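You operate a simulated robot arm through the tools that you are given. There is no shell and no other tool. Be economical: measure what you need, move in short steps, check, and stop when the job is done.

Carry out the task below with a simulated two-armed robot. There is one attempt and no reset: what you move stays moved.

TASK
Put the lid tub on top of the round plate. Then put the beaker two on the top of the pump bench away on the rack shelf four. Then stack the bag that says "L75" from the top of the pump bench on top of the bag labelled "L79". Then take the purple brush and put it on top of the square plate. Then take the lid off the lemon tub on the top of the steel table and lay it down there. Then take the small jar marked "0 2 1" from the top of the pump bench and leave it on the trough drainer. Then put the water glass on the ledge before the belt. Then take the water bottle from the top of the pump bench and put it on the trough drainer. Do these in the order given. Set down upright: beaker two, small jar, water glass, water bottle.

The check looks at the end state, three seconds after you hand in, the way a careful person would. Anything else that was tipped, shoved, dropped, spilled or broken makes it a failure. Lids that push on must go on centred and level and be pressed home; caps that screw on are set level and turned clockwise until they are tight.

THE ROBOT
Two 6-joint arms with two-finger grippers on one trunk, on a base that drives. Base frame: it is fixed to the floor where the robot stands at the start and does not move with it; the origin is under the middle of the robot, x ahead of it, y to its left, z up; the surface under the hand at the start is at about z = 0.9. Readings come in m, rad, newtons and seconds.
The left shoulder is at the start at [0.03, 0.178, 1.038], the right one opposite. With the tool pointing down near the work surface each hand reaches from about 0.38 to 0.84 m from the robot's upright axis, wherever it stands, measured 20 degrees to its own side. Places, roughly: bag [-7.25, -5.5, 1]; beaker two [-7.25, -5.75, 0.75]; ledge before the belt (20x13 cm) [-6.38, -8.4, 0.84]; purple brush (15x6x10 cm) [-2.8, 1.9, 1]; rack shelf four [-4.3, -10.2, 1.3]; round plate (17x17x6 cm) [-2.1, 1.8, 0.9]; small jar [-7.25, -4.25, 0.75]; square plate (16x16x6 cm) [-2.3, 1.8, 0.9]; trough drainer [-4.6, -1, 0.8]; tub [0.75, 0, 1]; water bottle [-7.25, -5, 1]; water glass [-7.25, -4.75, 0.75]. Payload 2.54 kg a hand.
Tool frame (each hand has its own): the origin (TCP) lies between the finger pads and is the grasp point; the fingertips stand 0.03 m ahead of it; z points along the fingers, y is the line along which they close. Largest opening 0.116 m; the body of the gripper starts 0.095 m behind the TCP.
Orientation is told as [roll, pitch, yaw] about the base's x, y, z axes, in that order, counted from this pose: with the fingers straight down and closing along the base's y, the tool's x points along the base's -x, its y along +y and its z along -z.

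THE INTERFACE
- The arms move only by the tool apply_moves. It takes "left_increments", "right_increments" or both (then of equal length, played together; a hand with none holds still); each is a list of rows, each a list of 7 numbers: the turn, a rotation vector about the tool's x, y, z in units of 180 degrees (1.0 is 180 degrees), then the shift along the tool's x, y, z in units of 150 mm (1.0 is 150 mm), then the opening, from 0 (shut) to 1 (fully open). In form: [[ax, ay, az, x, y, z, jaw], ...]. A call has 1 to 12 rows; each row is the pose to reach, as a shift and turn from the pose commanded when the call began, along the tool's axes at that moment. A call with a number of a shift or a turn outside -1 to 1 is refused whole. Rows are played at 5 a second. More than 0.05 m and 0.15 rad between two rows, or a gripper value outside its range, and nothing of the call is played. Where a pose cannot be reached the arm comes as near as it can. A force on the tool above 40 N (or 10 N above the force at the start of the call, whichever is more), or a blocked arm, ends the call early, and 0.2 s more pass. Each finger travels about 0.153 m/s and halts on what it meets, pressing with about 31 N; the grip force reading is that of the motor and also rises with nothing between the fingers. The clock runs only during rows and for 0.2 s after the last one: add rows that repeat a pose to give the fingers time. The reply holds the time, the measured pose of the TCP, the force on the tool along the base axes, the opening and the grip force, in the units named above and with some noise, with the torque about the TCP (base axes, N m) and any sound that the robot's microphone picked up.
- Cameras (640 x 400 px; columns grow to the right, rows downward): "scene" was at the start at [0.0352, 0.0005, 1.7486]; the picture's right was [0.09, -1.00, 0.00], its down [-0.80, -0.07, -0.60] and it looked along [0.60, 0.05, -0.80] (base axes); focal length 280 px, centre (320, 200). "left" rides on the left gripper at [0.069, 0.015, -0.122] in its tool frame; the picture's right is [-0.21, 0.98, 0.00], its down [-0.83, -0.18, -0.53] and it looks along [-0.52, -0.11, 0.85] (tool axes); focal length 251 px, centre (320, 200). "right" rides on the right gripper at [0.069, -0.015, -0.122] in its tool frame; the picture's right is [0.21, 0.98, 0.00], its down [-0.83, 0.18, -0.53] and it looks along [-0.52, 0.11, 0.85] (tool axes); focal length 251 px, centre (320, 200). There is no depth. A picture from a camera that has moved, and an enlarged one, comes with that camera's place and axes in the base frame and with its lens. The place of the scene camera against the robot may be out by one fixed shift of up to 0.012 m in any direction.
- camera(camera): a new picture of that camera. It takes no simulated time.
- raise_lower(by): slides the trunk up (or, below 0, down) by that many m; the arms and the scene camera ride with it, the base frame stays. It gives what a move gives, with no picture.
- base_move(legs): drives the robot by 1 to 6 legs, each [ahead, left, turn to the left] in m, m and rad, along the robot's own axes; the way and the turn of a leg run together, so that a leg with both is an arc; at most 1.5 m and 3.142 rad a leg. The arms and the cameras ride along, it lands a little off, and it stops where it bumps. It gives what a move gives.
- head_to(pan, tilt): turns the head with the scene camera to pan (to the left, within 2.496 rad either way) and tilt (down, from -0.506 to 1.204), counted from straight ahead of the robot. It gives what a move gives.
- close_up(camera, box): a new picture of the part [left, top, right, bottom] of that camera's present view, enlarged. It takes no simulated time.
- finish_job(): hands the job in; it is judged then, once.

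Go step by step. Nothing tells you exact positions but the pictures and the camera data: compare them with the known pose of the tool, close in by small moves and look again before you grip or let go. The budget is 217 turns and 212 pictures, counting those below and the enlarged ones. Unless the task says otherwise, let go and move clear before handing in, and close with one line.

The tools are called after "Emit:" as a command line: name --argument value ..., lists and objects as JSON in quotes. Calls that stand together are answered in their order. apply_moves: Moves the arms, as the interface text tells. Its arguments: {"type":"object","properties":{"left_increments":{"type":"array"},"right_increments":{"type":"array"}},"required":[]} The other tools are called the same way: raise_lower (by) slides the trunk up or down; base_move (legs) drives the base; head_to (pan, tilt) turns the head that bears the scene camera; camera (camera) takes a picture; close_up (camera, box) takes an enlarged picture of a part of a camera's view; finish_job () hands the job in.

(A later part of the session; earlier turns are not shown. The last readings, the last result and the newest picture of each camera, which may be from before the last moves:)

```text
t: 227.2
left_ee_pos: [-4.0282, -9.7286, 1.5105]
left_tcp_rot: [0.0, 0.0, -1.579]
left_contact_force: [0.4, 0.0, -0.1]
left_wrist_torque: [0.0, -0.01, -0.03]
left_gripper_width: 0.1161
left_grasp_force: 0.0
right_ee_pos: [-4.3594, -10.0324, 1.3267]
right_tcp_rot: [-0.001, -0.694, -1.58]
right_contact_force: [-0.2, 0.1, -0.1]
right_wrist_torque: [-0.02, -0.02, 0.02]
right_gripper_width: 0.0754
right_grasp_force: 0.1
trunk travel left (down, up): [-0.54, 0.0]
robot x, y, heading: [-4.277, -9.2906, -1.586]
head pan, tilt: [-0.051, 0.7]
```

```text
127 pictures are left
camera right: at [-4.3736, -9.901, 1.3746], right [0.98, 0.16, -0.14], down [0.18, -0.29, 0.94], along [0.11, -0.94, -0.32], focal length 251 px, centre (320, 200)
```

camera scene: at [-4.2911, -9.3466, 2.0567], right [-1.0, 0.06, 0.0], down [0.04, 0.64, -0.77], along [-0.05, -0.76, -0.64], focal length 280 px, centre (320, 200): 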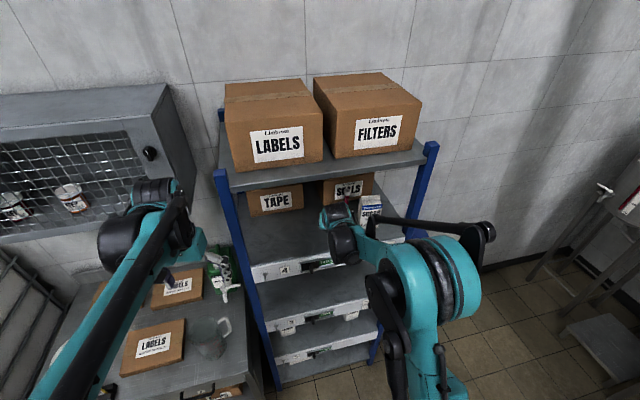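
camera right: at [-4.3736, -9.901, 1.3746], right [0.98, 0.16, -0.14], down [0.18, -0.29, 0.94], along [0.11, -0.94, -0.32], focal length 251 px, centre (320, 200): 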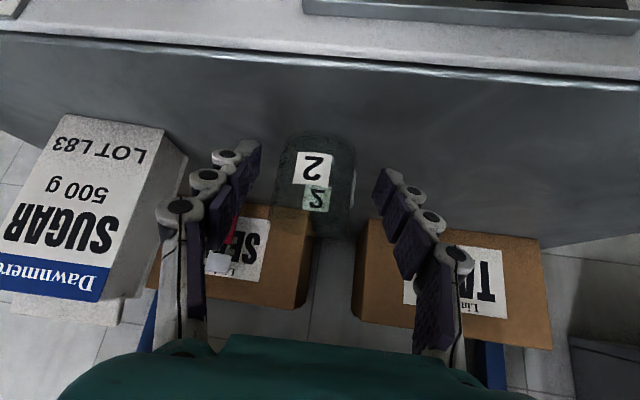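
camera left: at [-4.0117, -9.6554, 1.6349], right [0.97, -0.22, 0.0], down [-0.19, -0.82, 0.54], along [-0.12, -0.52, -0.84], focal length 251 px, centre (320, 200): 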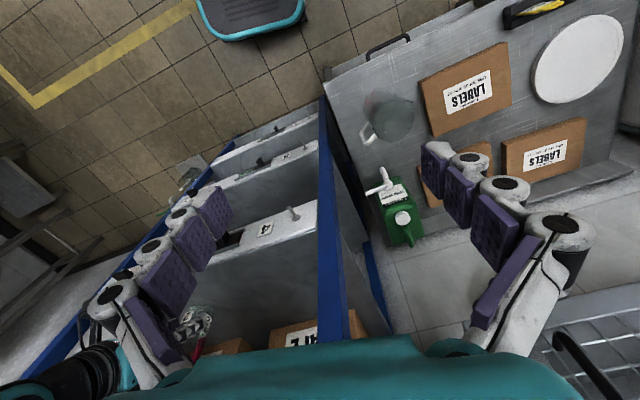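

The beaker is free and standing. I'll back out along the finger direction, then drive back and check.

Emit:
apply_moves --right_increments '[[0, 0, 0, 0, 0, -0.25, 0.65], [0, 0, 0, 0, 0, -0.5, 0.65], [0, 0, 0, 0.05, 0, -0.7, 0.65]]'

Emit:
base_move --legs '[[-0.4, 0, 0]]'

Emit:
close_up --camera "scene" --box '[220, 80, 440, 220]'

```text
t: 228.0
left_ee_pos: [-4.0286, -9.7284, 1.5116]
left_tcp_rot: [0.0, 0.001, -1.58]
left_contact_force: [-0.5, 0.3, 0.5]
left_wrist_torque: [0.01, 0.0, 0.01]
left_gripper_width: 0.1158
left_grasp_force: 0.0
right_ee_pos: [-4.3587, -9.9594, 1.4048]
right_tcp_rot: [0.0, -0.694, -1.581]
right_contact_force: [0.2, -0.3, -0.4]
right_wrist_torque: [0.01, -0.05, -0.03]
right_gripper_width: 0.0756
right_grasp_force: 0.0
trunk travel left (down, up): [-0.54, 0.0]
robot x, y, heading: [-4.2747, -9.2886, -1.579]
head pan, tilt: [-0.051, 0.7]
```

```text
t: 230.4
left_ee_pos: [-4.0255, -9.3318, 1.5114]
left_tcp_rot: [-0.001, -0.001, -1.577]
left_contact_force: [0.1, -0.1, 0.2]
left_wrist_torque: [-0.03, -0.01, -0.01]
left_gripper_width: 0.116
left_grasp_force: 0.1
right_ee_pos: [-4.3539, -9.564, 1.4041]
right_tcp_rot: [-0.001, -0.693, -1.577]
right_contact_force: [-0.4, 0.5, 0.3]
right_wrist_torque: [0.01, 0.0, -0.01]
right_gripper_width: 0.0755
right_grasp_force: 0.0
trunk travel left (down, up): [-0.54, 0.0]
robot x, y, heading: [-4.273, -8.8942, -1.575]
head pan, tilt: [-0.051, 0.7]
```

```text
2.86 times, centred on (330, 150) of scene
camera zoom: at [-4.2881, -8.9553, 2.0565], right [-1.0, 0.06, 0.0], down [0.04, 0.64, -0.76], along [-0.04, -0.76, -0.64], focal length 800 px, centre (291, 343)
```

zoom: 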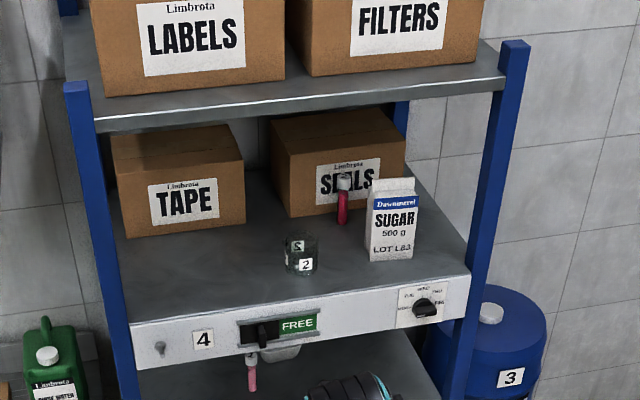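

Beaker two stands upright on shelf four. Next is the bag: I'll straighten the hand, and drive back to the pump bench.

Emit:
apply_moves --right_increments '[[0, 0.045, 0, 0, 0, 0, 0.65], [0, 0.09, 0, 0, 0, 0, 0.65], [0, 0.135, 0, 0, 0, 0, 0.65], [0, 0.18, 0, 0, 0, 0, 0.65], [0, 0.221, 0, 0, 0, 0, 0.65]]'

Emit:
base_move --legs '[[-1.08, -0.51, 0], [-1.08, -0.51, 0], [-1.08, -0.51, 0], [0, 0, -1.571], [0.7, 0.0, 0]]'

Emit:
raise_lower --by -0.2

Emit:
head_to --pan -0.2 --tilt 0.8

Emit:
camera --camera "scene"

```text
t: 231.6
left_ee_pos: [-4.0243, -9.3321, 1.5096]
left_tcp_rot: [0.0, 0.0, -1.577]
left_contact_force: [-0.4, 0.1, 0.0]
left_wrist_torque: [0.03, 0.03, -0.02]
left_gripper_width: 0.116
left_grasp_force: 0.1
right_ee_pos: [-4.3545, -9.5646, 1.4041]
right_tcp_rot: [-0.003, 0.004, -1.578]
right_contact_force: [0.4, 0.3, 0.2]
right_wrist_torque: [0.01, 0.02, -0.01]
right_gripper_width: 0.0754
right_grasp_force: 0.1
trunk travel left (down, up): [-0.54, 0.0]
robot x, y, heading: [-4.279, -8.8932, -1.576]
head pan, tilt: [-0.051, 0.7]
```

```text
t: 256.1
left_ee_pos: [-6.9437, -5.9782, 1.5114]
left_tcp_rot: [-0.002, -0.001, -3.113]
left_contact_force: [0.1, -0.6, 0.0]
left_wrist_torque: [0.03, 0.0, 0.0]
left_gripper_width: 0.1159
left_grasp_force: 0.0
right_ee_pos: [-7.1871, -5.6556, 1.4045]
right_tcp_rot: [0.0, -0.001, -3.113]
right_contact_force: [-0.2, 0.5, 0.4]
right_wrist_torque: [0.0, -0.01, -0.01]
right_gripper_width: 0.0753
right_grasp_force: 0.1
trunk travel left (down, up): [-0.54, 0.0]
robot x, y, heading: [-6.5154, -5.713, -3.114]
head pan, tilt: [-0.051, 0.7]
```

```text
t: 258.2
left_ee_pos: [-6.9425, -5.9765, 1.3113]
left_tcp_rot: [0.0, 0.001, -3.112]
left_contact_force: [-0.9, 0.3, -0.7]
left_wrist_torque: [-0.01, 0.01, 0.05]
left_gripper_width: 0.1158
left_grasp_force: 0.1
right_ee_pos: [-7.1877, -5.6544, 1.2029]
right_tcp_rot: [0.0, -0.001, -3.114]
right_contact_force: [-0.2, -0.1, 0.9]
right_wrist_torque: [0.0, 0.02, 0.0]
right_gripper_width: 0.0753
right_grasp_force: 0.1
trunk travel left (down, up): [-0.34, 0.2]
robot x, y, heading: [-6.5117, -5.7128, -3.112]
head pan, tilt: [-0.051, 0.7]
```

```text
t: 258.9
left_ee_pos: [-6.9426, -5.9778, 1.3112]
left_tcp_rot: [0.001, 0.001, -3.112]
left_contact_force: [-0.2, 0.9, -0.5]
left_wrist_torque: [0.01, -0.03, 0.02]
left_gripper_width: 0.1161
left_grasp_force: 0.1
right_ee_pos: [-7.1874, -5.6561, 1.204]
right_tcp_rot: [-0.002, 0.001, -3.113]
right_contact_force: [-0.3, 0.3, 0.0]
right_wrist_torque: [-0.02, -0.01, 0.01]
right_gripper_width: 0.0752
right_grasp_force: 0.1
trunk travel left (down, up): [-0.34, 0.2]
robot x, y, heading: [-6.5119, -5.7117, -3.116]
head pan, tilt: [-0.201, 0.799]
```

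```text
125 pictures are left
camera scene: at [-6.5732, -5.704, 1.8484], right [0.17, 0.99, 0.0], down [0.71, -0.12, -0.7], along [-0.69, 0.12, -0.72], focal length 280 px, centre (320, 200)
```

scene: 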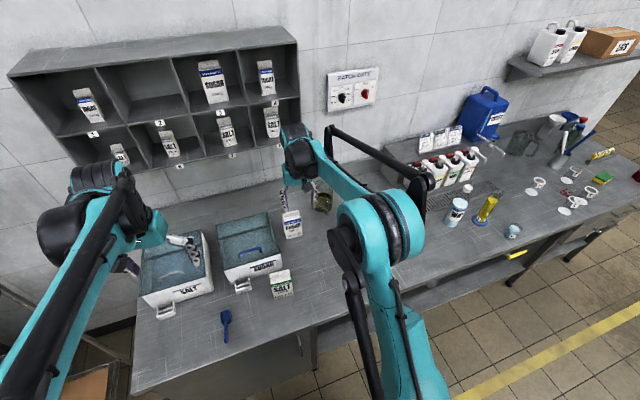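

Emit:
camera --camera "right"

Emit:
close_up --camera "scene" --box '[210, 190, 350, 300]'

```text
124 pictures are left
camera right: at [-7.1191, -5.6397, 1.3253], right [0.24, -0.97, 0.0], down [-0.82, -0.21, 0.53], along [-0.52, -0.13, -0.85], focal length 251 px, centre (320, 200)
```

right: 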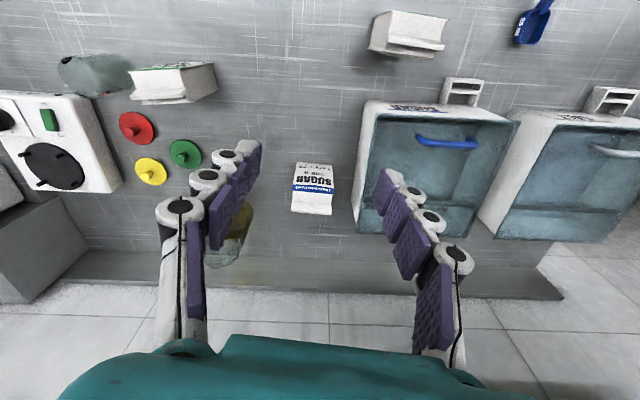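

```text
3.64 times, centred on (280, 245) of scene
camera zoom: at [-6.5732, -5.704, 1.8484], right [0.17, 0.99, 0.0], down [0.71, -0.12, -0.7], along [-0.69, 0.12, -0.72], focal length 1018 px, centre (466, 36)
```

zoom: 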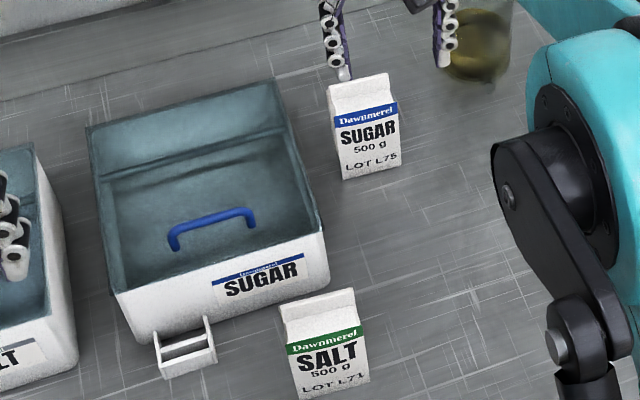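

Emit:
close_up --camera "right" --box '[110, 40, 250, 128]'

Emit:
close_up --camera "right" --box '[250, 140, 390, 228]'

```text
4.55 times, centred on (180, 84) of right
camera zoom: at [-7.1191, -5.6397, 1.3253], right [0.24, -0.97, 0.0], down [-0.82, -0.21, 0.53], along [-0.52, -0.13, -0.85], focal length 1143 px, centre (956, 727)
```

zoom: 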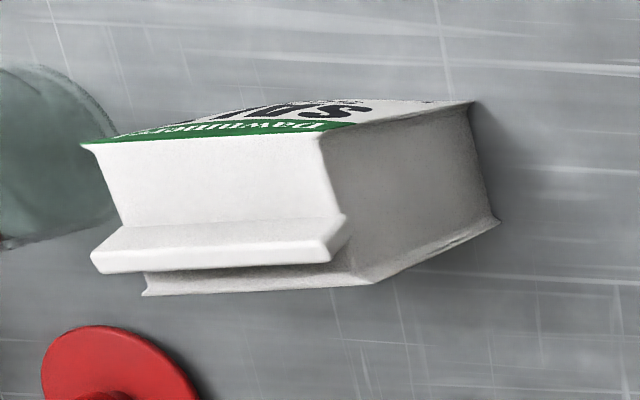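

```text
4.55 times, centred on (320, 184) of right
camera zoom: at [-7.1191, -5.6397, 1.3253], right [0.24, -0.97, 0.0], down [-0.82, -0.21, 0.53], along [-0.52, -0.13, -0.85], focal length 1143 px, centre (320, 273)
```

zoom: 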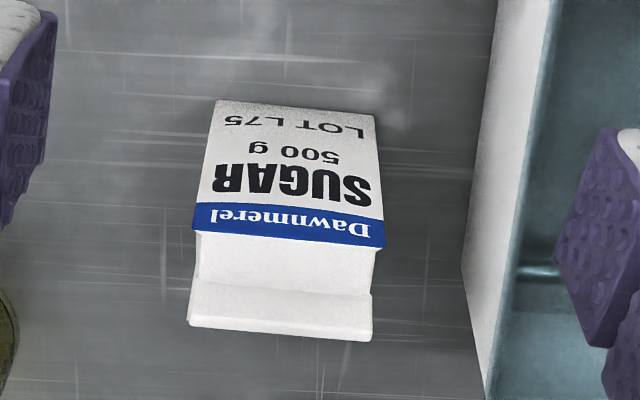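

The bags have a gabled top with a flat rolled ridge. L75 is at about (-7.357, -5.684), turned about 9°; L79 at about (-7.22, -5.44), turned about 19°. I'll move nearer and bring the hand above L75.

Emit:
raise_lower --by -0.07

Emit:
base_move --legs '[[0.12, 0.0, 0]]'

Emit:
apply_moves --right_increments '[[0, 0, -0.02, -0.15, 0.1, 0, 0.86], [0, 0, -0.041, -0.33, 0.2, 0, 0.86], [0, 0, -0.041, -0.33, 0.2, 0, 0.86]]'

Emit:
camera --camera "right"

```text
t: 260.0
left_ee_pos: [-6.9425, -5.9783, 1.2415]
left_tcp_rot: [-0.001, -0.001, -3.113]
left_contact_force: [-0.3, 0.3, 0.6]
left_wrist_torque: [0.0, 0.04, -0.01]
left_gripper_width: 0.1158
left_grasp_force: 0.0
right_ee_pos: [-7.1869, -5.6563, 1.1337]
right_tcp_rot: [0.0, 0.0, -3.113]
right_contact_force: [0.1, 0.6, 0.5]
right_wrist_torque: [-0.02, 0.01, 0.01]
right_gripper_width: 0.0753
right_grasp_force: 0.1
trunk travel left (down, up): [-0.27, 0.27]
robot x, y, heading: [-6.5142, -5.7122, -3.109]
head pan, tilt: [-0.201, 0.799]
```

```text
t: 261.2
left_ee_pos: [-7.0642, -5.98, 1.2411]
left_tcp_rot: [0.0, -0.001, -3.113]
left_contact_force: [-0.1, 0.4, -1.2]
left_wrist_torque: [0.01, -0.08, 0.01]
left_gripper_width: 0.1158
left_grasp_force: 0.0
right_ee_pos: [-7.308, -5.6596, 1.1338]
right_tcp_rot: [-0.001, 0.001, -3.115]
right_contact_force: [-0.2, -0.3, -0.9]
right_wrist_torque: [-0.02, -0.05, -0.01]
right_gripper_width: 0.0753
right_grasp_force: 0.0
trunk travel left (down, up): [-0.27, 0.27]
robot x, y, heading: [-6.6339, -5.7164, -3.116]
head pan, tilt: [-0.201, 0.799]
```

```text
t: 262.0
left_ee_pos: [-7.0613, -5.9812, 1.2412]
left_tcp_rot: [0.0, -0.001, -3.114]
left_contact_force: [0.5, -0.6, 0.4]
left_wrist_torque: [0.01, 0.0, -0.01]
left_gripper_width: 0.116
left_grasp_force: 0.1
right_ee_pos: [-7.3516, -5.6889, 1.1343]
right_tcp_rot: [0.0, 0.0, -2.985]
right_contact_force: [1.0, -0.1, -0.1]
right_wrist_torque: [-0.01, 0.06, 0.01]
right_gripper_width: 0.1
right_grasp_force: 0.1
trunk travel left (down, up): [-0.27, 0.27]
robot x, y, heading: [-6.6356, -5.7149, -3.109]
head pan, tilt: [-0.201, 0.799]
```

```text
120 pictures are left
camera right: at [-7.2868, -5.6639, 1.2566], right [0.36, -0.93, 0.0], down [-0.79, -0.31, 0.53], along [-0.5, -0.19, -0.85], focal length 251 px, centre (320, 200)
```

right: 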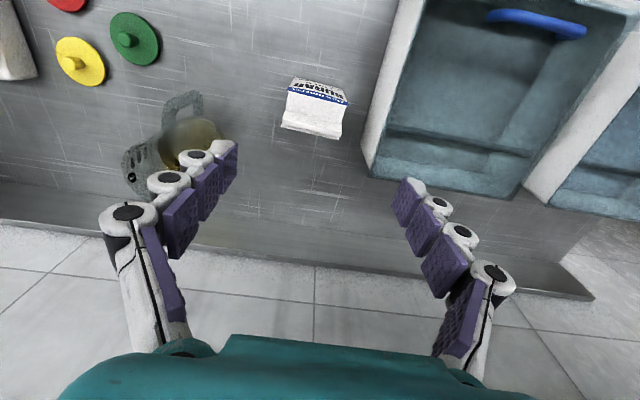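

The hand is aligned with the bag's turn. I'll correct to (-7.365, -5.684) and lower with a tighter opening, checking midway.

Emit:
apply_moves --right_increments '[[0, 0, 0, -0.08, -0.047, 0.2, 0.77], [0, 0, 0, -0.08, -0.047, 0.5, 0.77], [0, 0, 0, -0.08, -0.047, 0.75, 0.77]]'

Emit:
camera --camera "right"

Emit:
close_up --camera "scene" --box '[210, 130, 390, 270]'

```text
t: 262.8
left_ee_pos: [-7.064, -5.9806, 1.2408]
left_tcp_rot: [-0.001, 0.0, -3.114]
left_contact_force: [-0.7, -0.7, 0.6]
left_wrist_torque: [-0.02, 0.0, 0.01]
left_gripper_width: 0.116
left_grasp_force: 0.2
right_ee_pos: [-7.3673, -5.685, 1.021]
right_tcp_rot: [0.0, 0.002, -2.984]
right_contact_force: [-0.2, 0.4, -0.6]
right_wrist_torque: [0.0, -0.03, -0.04]
right_gripper_width: 0.0893
right_grasp_force: 0.1
trunk travel left (down, up): [-0.27, 0.27]
robot x, y, heading: [-6.6324, -5.7123, -3.112]
head pan, tilt: [-0.201, 0.799]
```

```text
119 pictures are left
camera right: at [-7.3026, -5.6594, 1.1427], right [0.36, -0.93, 0.0], down [-0.79, -0.31, 0.53], along [-0.5, -0.19, -0.85], focal length 251 px, centre (320, 200)
```

right: 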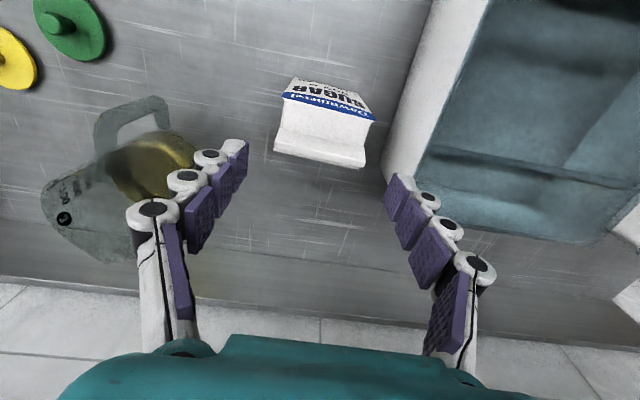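

```text
2.86 times, centred on (300, 200) of scene
camera zoom: at [-6.6935, -5.7071, 1.7783], right [0.17, 0.99, 0.0], down [0.71, -0.12, -0.7], along [-0.69, 0.12, -0.72], focal length 800 px, centre (377, 200)
```

zoom: 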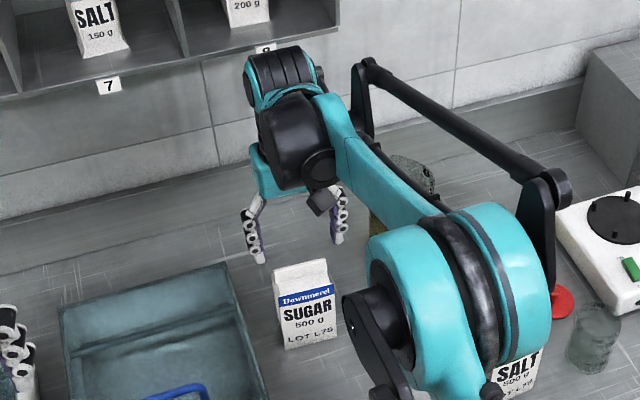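

The bag is centred between the fingers, with enough clearance to the bin. I'll lower and grip.

Emit:
apply_moves --right_increments '[[0, 0, 0, 0.02, 0, 0.2, 0.77], [0, 0, 0, 0.02, 0, 0.4, 0.77], [0, 0, 0, 0.02, 0, 0.62, 0.77], [0, 0, 0, 0.02, 0, 0.62, 0.6], [0, 0, 0, 0.02, 0, 0.62, 0.5], [0, 0, 0, 0.02, 0, 0.62, 0.5]]'

Emit:
camera --camera "right"

```text
t: 264.2
left_ee_pos: [-7.0621, -5.9804, 1.2412]
left_tcp_rot: [0.001, 0.001, -3.113]
left_contact_force: [0.1, -0.4, 0.4]
left_wrist_torque: [-0.01, -0.03, 0.01]
left_gripper_width: 0.1161
left_grasp_force: 0.1
right_ee_pos: [-7.363, -5.687, 0.93]
right_tcp_rot: [-0.002, 0.0, -2.983]
right_contact_force: [-5.2, -0.7, 9.1]
right_wrist_torque: [-0.09, 0.11, -0.09]
right_gripper_width: 0.0775
right_grasp_force: 31.1
trunk travel left (down, up): [-0.27, 0.27]
robot x, y, heading: [-6.6327, -5.7169, -3.115]
head pan, tilt: [-0.201, 0.799]
```

```text
117 pictures are left
camera right: at [-7.2983, -5.6601, 1.0512], right [0.36, -0.93, 0.0], down [-0.79, -0.31, 0.53], along [-0.5, -0.19, -0.85], focal length 251 px, centre (320, 200)
```

right: 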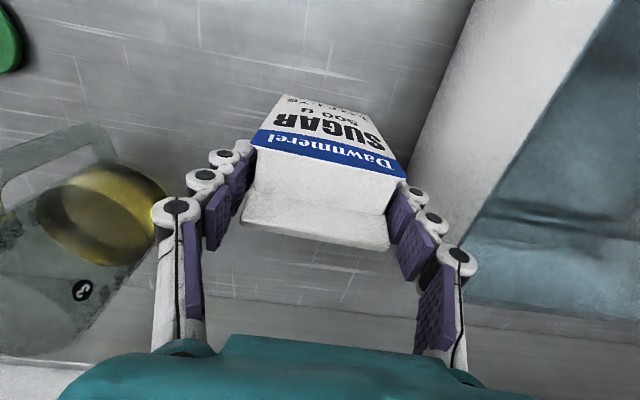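

L75 is gripped (0.0775 m). I'll lift it and then look at L79.

Emit:
apply_moves --right_increments '[[0, 0, 0, 0, 0, -0.2, 0.5], [0, 0, 0, 0, 0, -0.5, 0.5], [0, 0, 0, 0, 0, -0.8, 0.5], [0, 0, 0, 0, 0, -1, 0.5]]'

Emit:
apply_moves --right_increments '[[0, 0, 0, 0.1, 0, -0.25, 0.5], [0, 0, 0, 0.3, 0, -0.45, 0.5], [0, 0, 0, 0.6, 0, -0.5, 0.5]]'

Emit:
camera --camera "right"

Emit:
camera --camera "scene"

```text
t: 265.2
left_ee_pos: [-7.0629, -5.9807, 1.2413]
left_tcp_rot: [0.0, -0.001, -3.115]
left_contact_force: [-0.3, 1.7, 0.4]
left_wrist_torque: [0.04, -0.01, 0.01]
left_gripper_width: 0.1161
left_grasp_force: 0.1
right_ee_pos: [-7.3654, -5.6832, 1.0778]
right_tcp_rot: [-0.003, -0.001, -2.985]
right_contact_force: [0.5, 0.1, -5.0]
right_wrist_torque: [0.01, 0.05, -0.05]
right_gripper_width: 0.0776
right_grasp_force: 31.0
trunk travel left (down, up): [-0.27, 0.27]
robot x, y, heading: [-6.6323, -5.7155, -3.112]
head pan, tilt: [-0.201, 0.799]
```

```text
t: 266.0
left_ee_pos: [-7.0606, -5.9814, 1.242]
left_tcp_rot: [0.0, -0.002, -3.113]
left_contact_force: [0.5, -0.5, 0.7]
left_wrist_torque: [0.0, 0.04, -0.02]
left_gripper_width: 0.1161
left_grasp_force: 0.1
right_ee_pos: [-7.273, -5.6683, 1.1538]
right_tcp_rot: [0.001, -0.002, -2.984]
right_contact_force: [1.2, 0.6, -4.8]
right_wrist_torque: [-0.06, 0.03, -0.01]
right_gripper_width: 0.0773
right_grasp_force: 31.1
trunk travel left (down, up): [-0.27, 0.27]
robot x, y, heading: [-6.6342, -5.7122, -3.114]
head pan, tilt: [-0.201, 0.799]
```

```text
116 pictures are left
camera right: at [-7.2077, -5.6435, 1.2751], right [0.36, -0.93, 0.0], down [-0.79, -0.31, 0.53], along [-0.5, -0.19, -0.84], focal length 251 px, centre (320, 200)
```

right: 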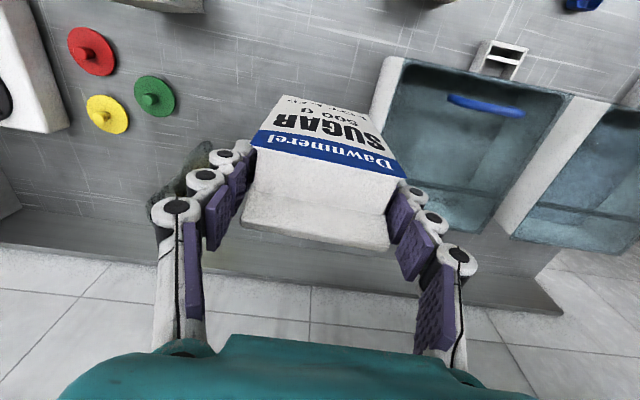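

```text
115 pictures are left
camera scene: at [-6.6893, -5.7067, 1.7784], right [0.17, 0.99, 0.0], down [0.71, -0.12, -0.7], along [-0.69, 0.12, -0.72], focal length 280 px, centre (320, 200)
```

scene: 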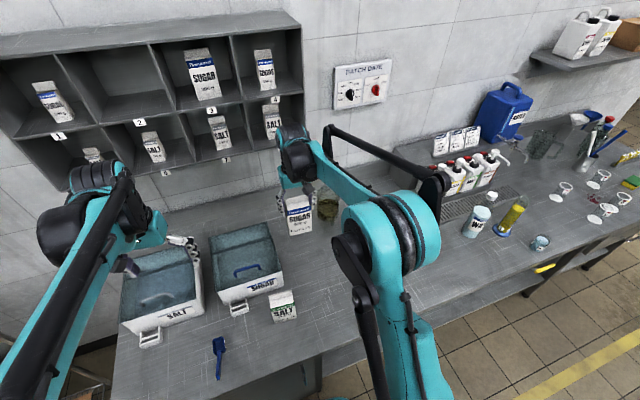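

The arm hides L79. I'll strafe 0.35 m to the right so that L79 is straight before the camera.

Emit:
base_move --legs '[[0, -0.35, -0.03]]'

Emit:
head_to --pan 0.05 --tilt 0.85

Emit:
camera --camera "scene"

Emit:
camera --camera "right"

```text
t: 268.3
left_ee_pos: [-7.0755, -5.6153, 1.2416]
left_tcp_rot: [0.001, 0.0, 3.134]
left_contact_force: [0.5, 0.1, 0.6]
left_wrist_torque: [-0.01, 0.01, 0.0]
left_gripper_width: 0.1159
left_grasp_force: 0.0
right_ee_pos: [-7.2767, -5.2964, 1.1515]
right_tcp_rot: [0.002, 0.0, -3.023]
right_contact_force: [-0.3, -0.1, -4.2]
right_wrist_torque: [-0.03, 0.0, 0.0]
right_gripper_width: 0.0778
right_grasp_force: 30.8
trunk travel left (down, up): [-0.27, 0.27]
robot x, y, heading: [-6.6392, -5.3696, 3.129]
head pan, tilt: [-0.201, 0.799]
```

```text
t: 269.1
left_ee_pos: [-7.0758, -5.6171, 1.24]
left_tcp_rot: [-0.001, 0.001, 3.134]
left_contact_force: [-0.4, -0.1, -0.3]
left_wrist_torque: [0.0, -0.03, 0.05]
left_gripper_width: 0.1158
left_grasp_force: 0.0
right_ee_pos: [-7.277, -5.2978, 1.1514]
right_tcp_rot: [-0.001, 0.0, -3.024]
right_contact_force: [0.7, 0.6, -4.6]
right_wrist_torque: [0.01, 0.01, 0.0]
right_gripper_width: 0.0773
right_grasp_force: 30.6
trunk travel left (down, up): [-0.27, 0.27]
robot x, y, heading: [-6.639, -5.3674, 3.133]
head pan, tilt: [0.051, 0.85]
```

```text
114 pictures are left
camera scene: at [-6.6946, -5.378, 1.7743], right [-0.04, 1.0, 0.0], down [0.75, 0.03, -0.66], along [-0.66, -0.03, -0.75], focal length 280 px, centre (320, 200)
```

scene: 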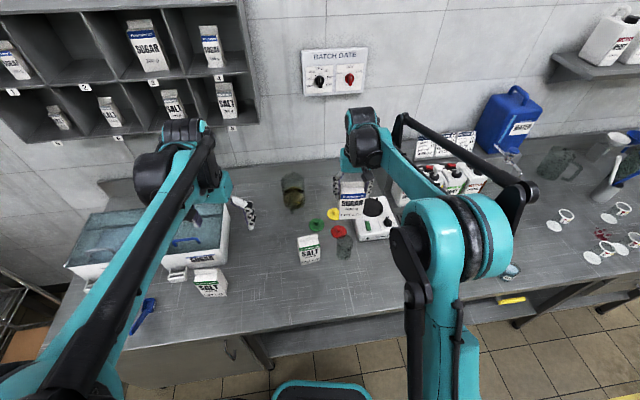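

```text
113 pictures are left
camera right: at [-7.2109, -5.275, 1.2738], right [0.33, -0.94, 0.0], down [-0.8, -0.28, 0.53], along [-0.5, -0.17, -0.85], focal length 251 px, centre (320, 200)
```

right: 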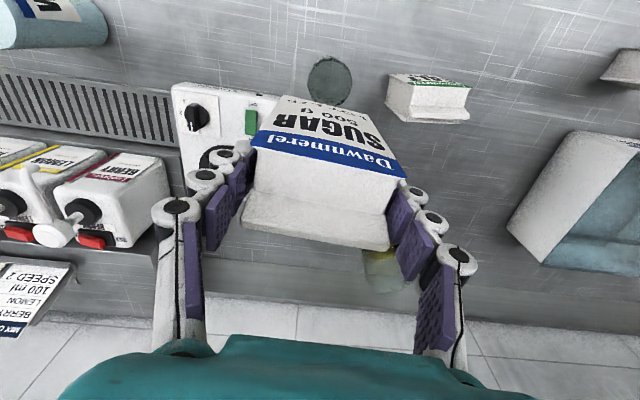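

Now L79 is plainly visible in both views; I'll zoom in on it to locate its ridge.

Emit:
close_up --camera "right" --box '[360, 50, 500, 140]'

Emit:
close_up --camera "scene" --box '[270, 190, 380, 270]'

```text
4.44 times, centred on (430, 95) of right
camera zoom: at [-7.2109, -5.275, 1.2738], right [0.33, -0.94, 0.0], down [-0.8, -0.28, 0.53], along [-0.5, -0.17, -0.85], focal length 1118 px, centre (-169, 667)
```

zoom: 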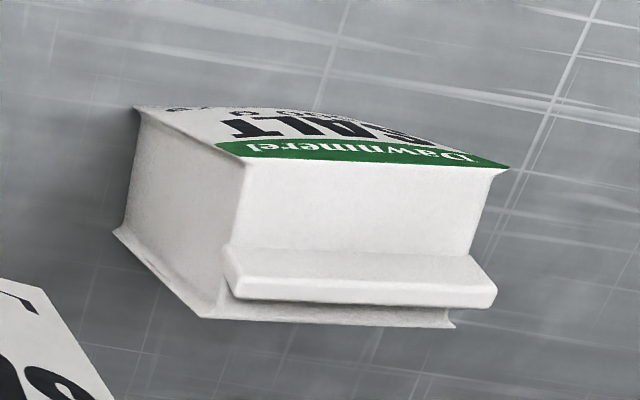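

```text
5.00 times, centred on (325, 230) of scene
camera zoom: at [-6.6946, -5.378, 1.7743], right [-0.04, 1.0, 0.0], down [0.75, 0.03, -0.66], along [-0.66, -0.03, -0.75], focal length 1399 px, centre (295, 50)
```

zoom: 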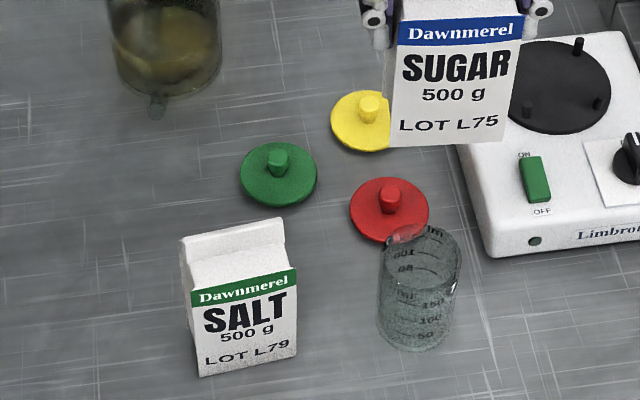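

L79's top is centred at about (-7.227, -5.431), turned about 17°, with a narrow ridge at z ≈ 0.97, so this needs precision. I'll turn L75 to match and bring it above, then check with both side views.

Emit:
apply_moves --right_increments '[[0, 0, -0.015, 0.05, 0.23, 0, 0.5], [0, 0, -0.03, 0.1, 0.47, 0, 0.5], [0, 0, -0.045, 0.15, 0.7, 0, 0.5], [0, 0, -0.058, 0.2, 0.933, 0, 0.5], [0, 0, -0.058, 0.2, 0.933, 0, 0.5]]'

Emit:
camera --camera "right"

Emit:
camera --camera "left"

Emit:
close_up --camera "scene" --box '[250, 170, 390, 270]'

```text
t: 270.3
left_ee_pos: [-7.0765, -5.6147, 1.2417]
left_tcp_rot: [0.001, 0.0, 3.132]
left_contact_force: [-0.1, -0.4, -0.2]
left_wrist_torque: [-0.03, 0.0, 0.01]
left_gripper_width: 0.116
left_grasp_force: 0.1
right_ee_pos: [-7.2307, -5.4329, 1.1536]
right_tcp_rot: [0.001, 0.0, -2.839]
right_contact_force: [0.4, 0.2, -4.1]
right_wrist_torque: [-0.01, 0.02, -0.02]
right_gripper_width: 0.0775
right_grasp_force: 31.2
trunk travel left (down, up): [-0.27, 0.27]
robot x, y, heading: [-6.6384, -5.3708, 3.132]
head pan, tilt: [0.051, 0.85]
```

```text
110 pictures are left
camera right: at [-7.1703, -5.3983, 1.2746], right [0.49, -0.87, 0.0], down [-0.74, -0.42, 0.53], along [-0.46, -0.26, -0.85], focal length 251 px, centre (320, 200)
```

right: 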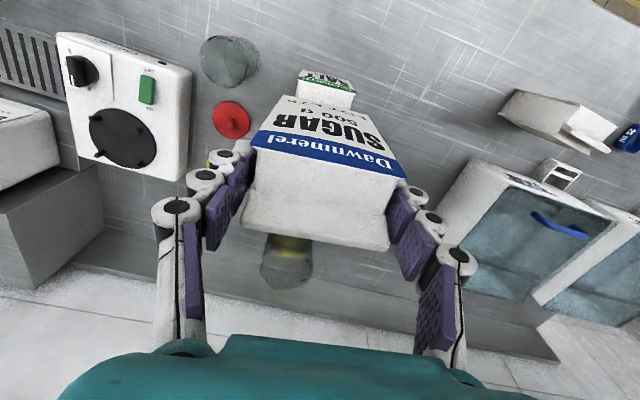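

```text
109 pictures are left
camera left: at [-7.0064, -5.6306, 1.3641], right [-0.22, -0.97, 0.0], down [-0.82, 0.19, 0.53], along [-0.52, 0.12, -0.85], focal length 251 px, centre (320, 200)
```

left: 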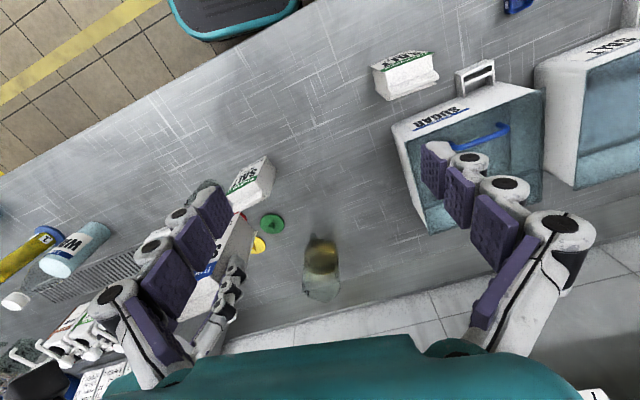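

```text
4.00 times, centred on (320, 220) of scene
camera zoom: at [-6.6949, -5.3764, 1.7743], right [-0.04, 1.0, 0.0], down [0.75, 0.03, -0.66], along [-0.66, -0.03, -0.75], focal length 1119 px, centre (320, 120)
```

zoom: 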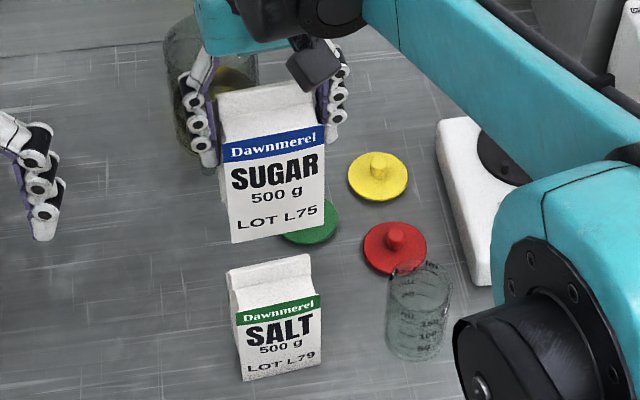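

The two bags are aligned to within about 2 mm in the scene view. I'll lower until a small gap remains and check again.

Emit:
apply_moves --right_increments '[[0, 0, 0, 0, 0, 0.15, 0.5], [0, 0, 0, 0, 0, 0.3, 0.5], [0, 0, 0, 0, 0, 0.42, 0.5]]'

Emit:
close_up --camera "scene" --box '[270, 190, 370, 270]'

Emit:
close_up --camera "left" --box '[160, 130, 320, 330]'

```text
t: 271.1
left_ee_pos: [-7.0775, -5.6174, 1.2416]
left_tcp_rot: [0.0, 0.0, 3.132]
left_contact_force: [-0.1, 0.4, 0.3]
left_wrist_torque: [0.0, -0.04, 0.02]
left_gripper_width: 0.116
left_grasp_force: 0.1
right_ee_pos: [-7.2316, -5.4334, 1.0898]
right_tcp_rot: [0.001, 0.003, -2.841]
right_contact_force: [0.0, 0.5, -5.0]
right_wrist_torque: [0.01, 0.01, 0.0]
right_gripper_width: 0.0775
right_grasp_force: 30.6
trunk travel left (down, up): [-0.27, 0.27]
robot x, y, heading: [-6.6357, -5.3685, 3.133]
head pan, tilt: [0.051, 0.85]
```

```text
5.00 times, centred on (320, 230) of scene
camera zoom: at [-6.695, -5.378, 1.7743], right [-0.04, 1.0, 0.0], down [0.75, 0.03, -0.66], along [-0.66, -0.03, -0.75], focal length 1399 px, centre (320, 50)
```

zoom: 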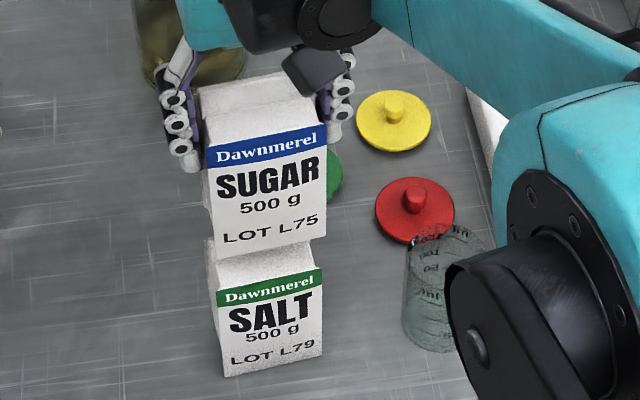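

```text
2.00 times, centred on (240, 230) of left
camera zoom: at [-7.0064, -5.6318, 1.3638], right [-0.22, -0.97, 0.0], down [-0.82, 0.19, 0.53], along [-0.52, 0.12, -0.85], focal length 503 px, centre (480, 140)
```

zoom: 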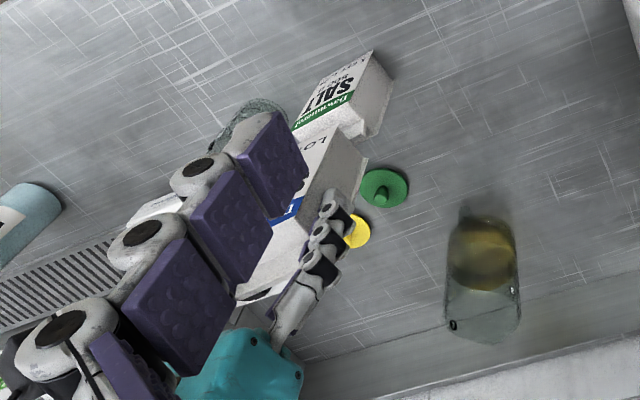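

Alignment still matches to about 2 mm. I'll lower in small steps until contact.

Emit:
apply_moves --right_increments '[[0, 0, 0, 0, 0, 0.04, 0.5], [0, 0, 0, 0, 0, 0.08, 0.5]]'

Emit:
apply_moves --right_increments '[[0, 0, 0, 0, 0, 0.03, 0.5]]'

Emit:
apply_moves --right_increments '[[0, 0, 0, 0, 0, 0.02, 0.5]]'

```text
t: 271.7
left_ee_pos: [-7.0765, -5.6167, 1.2406]
left_tcp_rot: [-0.001, 0.001, 3.132]
left_contact_force: [0.9, 0.1, 0.7]
left_wrist_torque: [0.01, -0.01, 0.01]
left_gripper_width: 0.1161
left_grasp_force: 0.0
right_ee_pos: [-7.2304, -5.4334, 1.0783]
right_tcp_rot: [-0.001, 0.001, -2.84]
right_contact_force: [0.4, -0.7, -4.7]
right_wrist_torque: [0.02, 0.0, 0.0]
right_gripper_width: 0.0773
right_grasp_force: 30.5
trunk travel left (down, up): [-0.27, 0.27]
robot x, y, heading: [-6.6365, -5.3688, 3.135]
head pan, tilt: [0.051, 0.85]
```

```text
t: 272.1
left_ee_pos: [-7.0768, -5.6176, 1.2408]
left_tcp_rot: [0.0, 0.0, 3.133]
left_contact_force: [-0.4, 0.2, -0.4]
left_wrist_torque: [-0.02, -0.02, 0.0]
left_gripper_width: 0.1161
left_grasp_force: 0.0
right_ee_pos: [-7.2309, -5.4328, 1.0744]
right_tcp_rot: [0.001, 0.002, -2.84]
right_contact_force: [0.1, 0.7, -5.1]
right_wrist_torque: [0.05, 0.02, 0.0]
right_gripper_width: 0.0778
right_grasp_force: 30.7
trunk travel left (down, up): [-0.27, 0.27]
robot x, y, heading: [-6.6386, -5.3714, 3.132]
head pan, tilt: [0.051, 0.85]
```

```text
t: 272.5
left_ee_pos: [-7.0768, -5.617, 1.2402]
left_tcp_rot: [0.0, 0.0, 3.134]
left_contact_force: [0.2, -0.3, 0.3]
left_wrist_torque: [0.01, 0.03, 0.0]
left_gripper_width: 0.1159
left_grasp_force: 0.0
right_ee_pos: [-7.2297, -5.4333, 1.071]
right_tcp_rot: [0.0, -0.001, -2.839]
right_contact_force: [-0.1, 0.6, -4.8]
right_wrist_torque: [0.02, 0.0, -0.02]
right_gripper_width: 0.0774
right_grasp_force: 31.0
trunk travel left (down, up): [-0.27, 0.27]
robot x, y, heading: [-6.634, -5.3682, 3.137]
head pan, tilt: [0.051, 0.85]
```

Emit:
apply_moves --right_increments '[[0, 0, 0, 0, 0, 0.02, 0.5]]'

Emit:
apply_moves --right_increments '[[0, 0, 0, 0, 0, 0.02, 0.5]]'

Emit:
apply_moves --right_increments '[[0, 0, 0, 0, 0, 0.02, 0.5]]'

Emit:
close_up --camera "scene" --box '[270, 190, 370, 270]'

```text
t: 272.9
left_ee_pos: [-7.0764, -5.6165, 1.2413]
left_tcp_rot: [-0.001, 0.0, 3.133]
left_contact_force: [0.2, 0.4, -0.1]
left_wrist_torque: [-0.03, -0.04, 0.0]
left_gripper_width: 0.1163
left_grasp_force: 0.0
right_ee_pos: [-7.2312, -5.4331, 1.067]
right_tcp_rot: [0.001, 0.002, -2.841]
right_contact_force: [-0.6, 0.4, -4.4]
right_wrist_torque: [-0.03, 0.0, -0.03]
right_gripper_width: 0.0776
right_grasp_force: 31.4
trunk travel left (down, up): [-0.27, 0.27]
robot x, y, heading: [-6.6381, -5.373, 3.134]
head pan, tilt: [0.051, 0.85]
```

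```text
t: 273.3
left_ee_pos: [-7.0761, -5.6164, 1.2417]
left_tcp_rot: [-0.001, -0.001, 3.132]
left_contact_force: [-0.3, 0.2, -0.4]
left_wrist_torque: [0.01, 0.0, 0.02]
left_gripper_width: 0.1162
left_grasp_force: 0.0
right_ee_pos: [-7.2301, -5.4321, 1.0627]
right_tcp_rot: [-0.001, -0.001, -2.839]
right_contact_force: [-0.4, -0.2, -4.8]
right_wrist_torque: [0.01, 0.03, -0.05]
right_gripper_width: 0.0774
right_grasp_force: 31.1
trunk travel left (down, up): [-0.27, 0.27]
robot x, y, heading: [-6.6373, -5.3693, 3.131]
head pan, tilt: [0.051, 0.85]
```

```text
t: 273.7
left_ee_pos: [-7.0757, -5.616, 1.2406]
left_tcp_rot: [-0.001, 0.0, 3.134]
left_contact_force: [0.5, 0.2, -0.4]
left_wrist_torque: [-0.02, 0.0, 0.01]
left_gripper_width: 0.116
left_grasp_force: 0.0
right_ee_pos: [-7.2304, -5.4328, 1.0611]
right_tcp_rot: [0.001, 0.001, -2.84]
right_contact_force: [-0.1, 0.1, -5.1]
right_wrist_torque: [-0.01, 0.04, 0.0]
right_gripper_width: 0.0776
right_grasp_force: 31.0
trunk travel left (down, up): [-0.27, 0.27]
robot x, y, heading: [-6.6359, -5.3688, 3.131]
head pan, tilt: [0.051, 0.85]
```

```text
5.00 times, centred on (320, 230) of scene
camera zoom: at [-6.6948, -5.3779, 1.7743], right [-0.04, 1.0, 0.0], down [0.75, 0.03, -0.66], along [-0.66, -0.03, -0.75], focal length 1399 px, centre (320, 50)
```

zoom: 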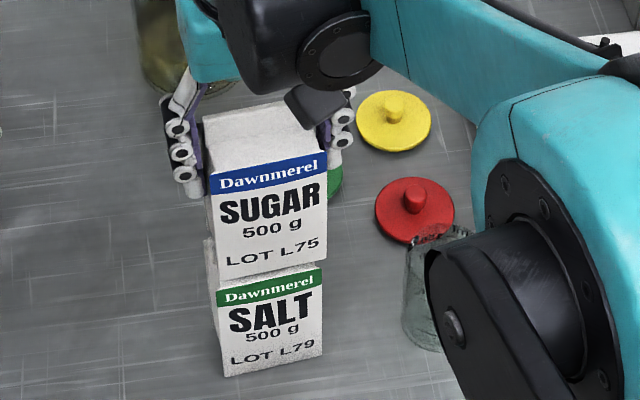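

Emit:
apply_moves --right_increments '[[0, 0, 0, 0, 0, 0.02, 0.5]]'

Emit:
apply_moves --right_increments '[[0, 0, 0, 0, 0, 0.02, 0.5]]'

Emit:
apply_moves --right_increments '[[0, 0, 0, 0, 0, 0.02, 0.5]]'

Emit:
apply_moves --right_increments '[[0, 0, 0, 0, 0, 0.02, 0.5]]'

```text
t: 274.1
left_ee_pos: [-7.0761, -5.6177, 1.2412]
left_tcp_rot: [-0.001, -0.001, 3.133]
left_contact_force: [-0.1, -0.5, -0.2]
left_wrist_torque: [-0.02, -0.03, 0.01]
left_gripper_width: 0.1162
left_grasp_force: 0.0
right_ee_pos: [-7.2311, -5.4321, 1.0582]
right_tcp_rot: [-0.001, -0.001, -2.84]
right_contact_force: [-0.5, 0.4, -4.6]
right_wrist_torque: [-0.02, -0.01, 0.0]
right_gripper_width: 0.0775
right_grasp_force: 31.1
trunk travel left (down, up): [-0.27, 0.27]
robot x, y, heading: [-6.6381, -5.3683, 3.13]
head pan, tilt: [0.051, 0.85]
```

```text
t: 274.5
left_ee_pos: [-7.0764, -5.6165, 1.2417]
left_tcp_rot: [0.001, 0.0, 3.134]
left_contact_force: [0.0, -0.5, 0.7]
left_wrist_torque: [0.01, 0.02, 0.01]
left_gripper_width: 0.1159
left_grasp_force: 0.2
right_ee_pos: [-7.2298, -5.4327, 1.0543]
right_tcp_rot: [-0.001, 0.001, -2.838]
right_contact_force: [-1.2, 0.4, 0.9]
right_wrist_torque: [0.04, -0.02, -0.01]
right_gripper_width: 0.0773
right_grasp_force: 31.3
trunk travel left (down, up): [-0.27, 0.27]
robot x, y, heading: [-6.6399, -5.3735, 3.134]
head pan, tilt: [0.051, 0.85]
```

```text
t: 274.9
left_ee_pos: [-7.0737, -5.6164, 1.2437]
left_tcp_rot: [0.001, -0.003, 3.133]
left_contact_force: [-0.3, 0.5, 0.1]
left_wrist_torque: [0.0, 0.05, 0.02]
left_gripper_width: 0.1161
left_grasp_force: 0.1
right_ee_pos: [-7.2287, -5.4323, 1.0548]
right_tcp_rot: [-0.002, -0.002, -2.843]
right_contact_force: [-4.8, -0.6, 24.5]
right_wrist_torque: [-0.01, 0.04, -0.36]
right_gripper_width: 0.078
right_grasp_force: 30.4
trunk travel left (down, up): [-0.27, 0.27]
robot x, y, heading: [-6.6374, -5.3699, 3.132]
head pan, tilt: [0.051, 0.85]
```

```text
t: 275.3
left_ee_pos: [-7.0744, -5.6179, 1.2417]
left_tcp_rot: [0.001, -0.001, 3.134]
left_contact_force: [0.1, 0.0, 0.2]
left_wrist_torque: [0.03, -0.05, -0.01]
left_gripper_width: 0.1163
left_grasp_force: 0.0
right_ee_pos: [-7.2285, -5.4324, 1.0496]
right_tcp_rot: [0.001, -0.001, -2.84]
right_contact_force: [0.2, -0.3, 18.1]
right_wrist_torque: [-0.03, 0.09, 0.03]
right_gripper_width: 0.078
right_grasp_force: 31.0
trunk travel left (down, up): [-0.27, 0.27]
robot x, y, heading: [-6.6397, -5.3689, 3.132]
head pan, tilt: [0.051, 0.85]
```

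Contact at base z ≈ 0.964. The torque suggests the ridge lies about 3.5 mm behind the hand centre, while L75's weight acts about 3 mm in front of it, so I'll lift slightly, shift L75 back 6 mm and touch down again.

Emit:
apply_moves --right_increments '[[0, 0, 0, 0, 0, -0.05, 0.5], [0, 0, 0, -0.02, 0, -0.07, 0.5], [0, 0, 0, -0.04, 0, -0.07, 0.5], [0, 0, 0, -0.04, 0, -0.04, 0.5]]'

Emit:
apply_moves --right_increments '[[0, 0, 0, 0, 0, 0.02, 0.5], [0, 0, 0, 0, 0, 0.02, 0.5]]'

Emit:
apply_moves --right_increments '[[0, 0, 0, 0, 0, 0.015, 0.5], [0, 0, 0, 0, 0, 0.015, 0.5]]'

```text
t: 276.3
left_ee_pos: [-7.0757, -5.6171, 1.2414]
left_tcp_rot: [0.0, 0.001, 3.133]
left_contact_force: [0.0, -0.2, 0.8]
left_wrist_torque: [0.02, -0.03, 0.01]
left_gripper_width: 0.1161
left_grasp_force: 0.1
right_ee_pos: [-7.2375, -5.4338, 1.0556]
right_tcp_rot: [0.0, 0.0, -2.841]
right_contact_force: [0.4, 0.4, -5.3]
right_wrist_torque: [-0.01, 0.01, 0.03]
right_gripper_width: 0.0775
right_grasp_force: 30.9
trunk travel left (down, up): [-0.27, 0.27]
robot x, y, heading: [-6.6387, -5.3726, 3.132]
head pan, tilt: [0.051, 0.85]
```

```text
t: 276.9
left_ee_pos: [-7.0761, -5.6168, 1.2409]
left_tcp_rot: [0.0, -0.001, 3.133]
left_contact_force: [0.3, 1.0, 0.1]
left_wrist_torque: [-0.02, -0.02, 0.01]
left_gripper_width: 0.1161
left_grasp_force: 0.1
right_ee_pos: [-7.2361, -5.4355, 1.0523]
right_tcp_rot: [0.0, 0.0, -2.839]
right_contact_force: [-0.3, -0.6, -5.4]
right_wrist_torque: [0.01, 0.0, 0.0]
right_gripper_width: 0.0774
right_grasp_force: 31.0
trunk travel left (down, up): [-0.27, 0.27]
robot x, y, heading: [-6.6361, -5.3648, 3.129]
head pan, tilt: [0.051, 0.85]
```

```text
t: 277.5
left_ee_pos: [-7.0757, -5.6164, 1.2411]
left_tcp_rot: [0.0, -0.002, 3.134]
left_contact_force: [1.0, -0.9, -0.5]
left_wrist_torque: [-0.01, -0.02, 0.0]
left_gripper_width: 0.116
left_grasp_force: 0.0
right_ee_pos: [-7.2362, -5.4353, 1.0503]
right_tcp_rot: [0.0, 0.0, -2.84]
right_contact_force: [0.0, -0.4, -4.2]
right_wrist_torque: [0.01, 0.05, 0.03]
right_gripper_width: 0.0774
right_grasp_force: 31.0
trunk travel left (down, up): [-0.27, 0.27]
robot x, y, heading: [-6.6345, -5.3682, 3.13]
head pan, tilt: [0.051, 0.85]
```

Emit:
apply_moves --right_increments '[[0, 0, 0, 0, 0, 0.012, 0.5], [0, 0, 0, 0, 0, 0.012, 0.5]]'

Emit:
apply_moves --right_increments '[[0, 0, 0, 0, 0, 0.008, 0.5], [0, 0, 0, 0, 0, 0.008, 0.5]]'

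Emit:
close_up --camera "scene" --box '[270, 190, 370, 270]'

```text
t: 278.1
left_ee_pos: [-7.0752, -5.6159, 1.2418]
left_tcp_rot: [0.0, -0.001, 3.133]
left_contact_force: [0.2, -0.5, -0.2]
left_wrist_torque: [-0.02, 0.01, 0.02]
left_gripper_width: 0.116
left_grasp_force: 0.1
right_ee_pos: [-7.2363, -5.434, 1.0484]
right_tcp_rot: [-0.002, -0.002, -2.84]
right_contact_force: [-5.4, -1.7, 24.5]
right_wrist_torque: [-0.05, 0.21, 0.02]
right_gripper_width: 0.0779
right_grasp_force: 30.8
trunk travel left (down, up): [-0.27, 0.27]
robot x, y, heading: [-6.6389, -5.3675, 3.136]
head pan, tilt: [0.051, 0.85]
```

```text
t: 278.7
left_ee_pos: [-7.0754, -5.6165, 1.2406]
left_tcp_rot: [-0.001, -0.001, 3.133]
left_contact_force: [0.3, 0.0, 0.4]
left_wrist_torque: [-0.01, 0.0, 0.01]
left_gripper_width: 0.1157
left_grasp_force: 0.0
right_ee_pos: [-7.235, -5.4344, 1.0474]
right_tcp_rot: [-0.001, -0.004, -2.84]
right_contact_force: [-4.6, -2.1, 24.8]
right_wrist_torque: [0.0, 0.11, -0.02]
right_gripper_width: 0.0776
right_grasp_force: 30.5
trunk travel left (down, up): [-0.27, 0.27]
robot x, y, heading: [-6.6371, -5.3674, 3.132]
head pan, tilt: [0.051, 0.85]
```

```text
5.00 times, centred on (320, 230) of scene
camera zoom: at [-6.6921, -5.3776, 1.7745], right [-0.04, 1.0, 0.0], down [0.75, 0.03, -0.66], along [-0.66, -0.03, -0.75], focal length 1399 px, centre (320, 50)
```

zoom: 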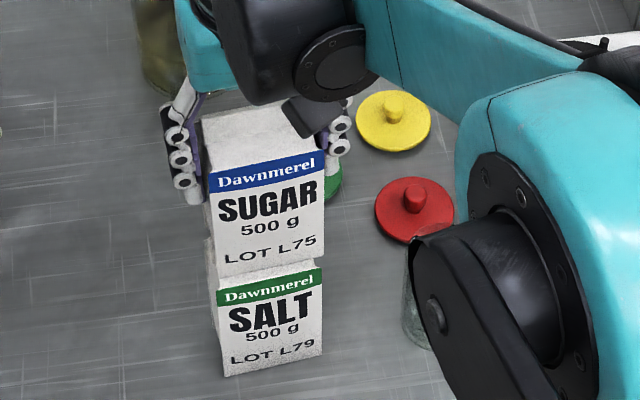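

Readings suggest the bearing area spans roughly x = -7.225 to -7.233; I'll shift 3 mm forward again to put L75's weight at about -7.229, then ease the grip a little and watch.

Emit:
apply_moves --right_increments '[[0, 0, 0, 0, 0, -0.04, 0.5], [0, 0, 0, 0.022, 0, -0.04, 0.5], [0, 0, 0, 0.022, 0, -0.02, 0.5], [0, 0, 0, 0.022, 0, -0.01, 0.5], [0, 0, 0, 0.022, 0, -0.005, 0.5]]'

Emit:
apply_moves --right_increments '[[0, 0, 0, 0, 0, 0.005, 0.5], [0, 0, 0, 0, 0, 0.005, 0.5]]'

```text
t: 279.9
left_ee_pos: [-7.0772, -5.6171, 1.2418]
left_tcp_rot: [0.001, -0.001, 3.132]
left_contact_force: [-0.5, 0.6, 0.7]
left_wrist_torque: [-0.01, 0.02, 0.02]
left_gripper_width: 0.1161
left_grasp_force: 0.0
right_ee_pos: [-7.232, -5.4348, 1.0478]
right_tcp_rot: [-0.002, -0.001, -2.838]
right_contact_force: [-0.5, 0.4, -1.4]
right_wrist_torque: [0.15, -0.05, 0.0]
right_gripper_width: 0.0774
right_grasp_force: 30.8
trunk travel left (down, up): [-0.27, 0.27]
robot x, y, heading: [-6.6365, -5.37, 3.137]
head pan, tilt: [0.051, 0.85]
```

```text
t: 280.5
left_ee_pos: [-7.0748, -5.6161, 1.2424]
left_tcp_rot: [-0.001, -0.001, 3.134]
left_contact_force: [-0.1, 0.3, 0.5]
left_wrist_torque: [0.02, 0.03, 0.01]
left_gripper_width: 0.1161
left_grasp_force: 0.1
right_ee_pos: [-7.2326, -5.4333, 1.0465]
right_tcp_rot: [-0.003, 0.001, -2.839]
right_contact_force: [-3.9, 1.1, 13.4]
right_wrist_torque: [0.19, -0.02, 0.05]
right_gripper_width: 0.0774
right_grasp_force: 31.1
trunk travel left (down, up): [-0.27, 0.27]
robot x, y, heading: [-6.6366, -5.3704, 3.135]
head pan, tilt: [0.051, 0.85]
```

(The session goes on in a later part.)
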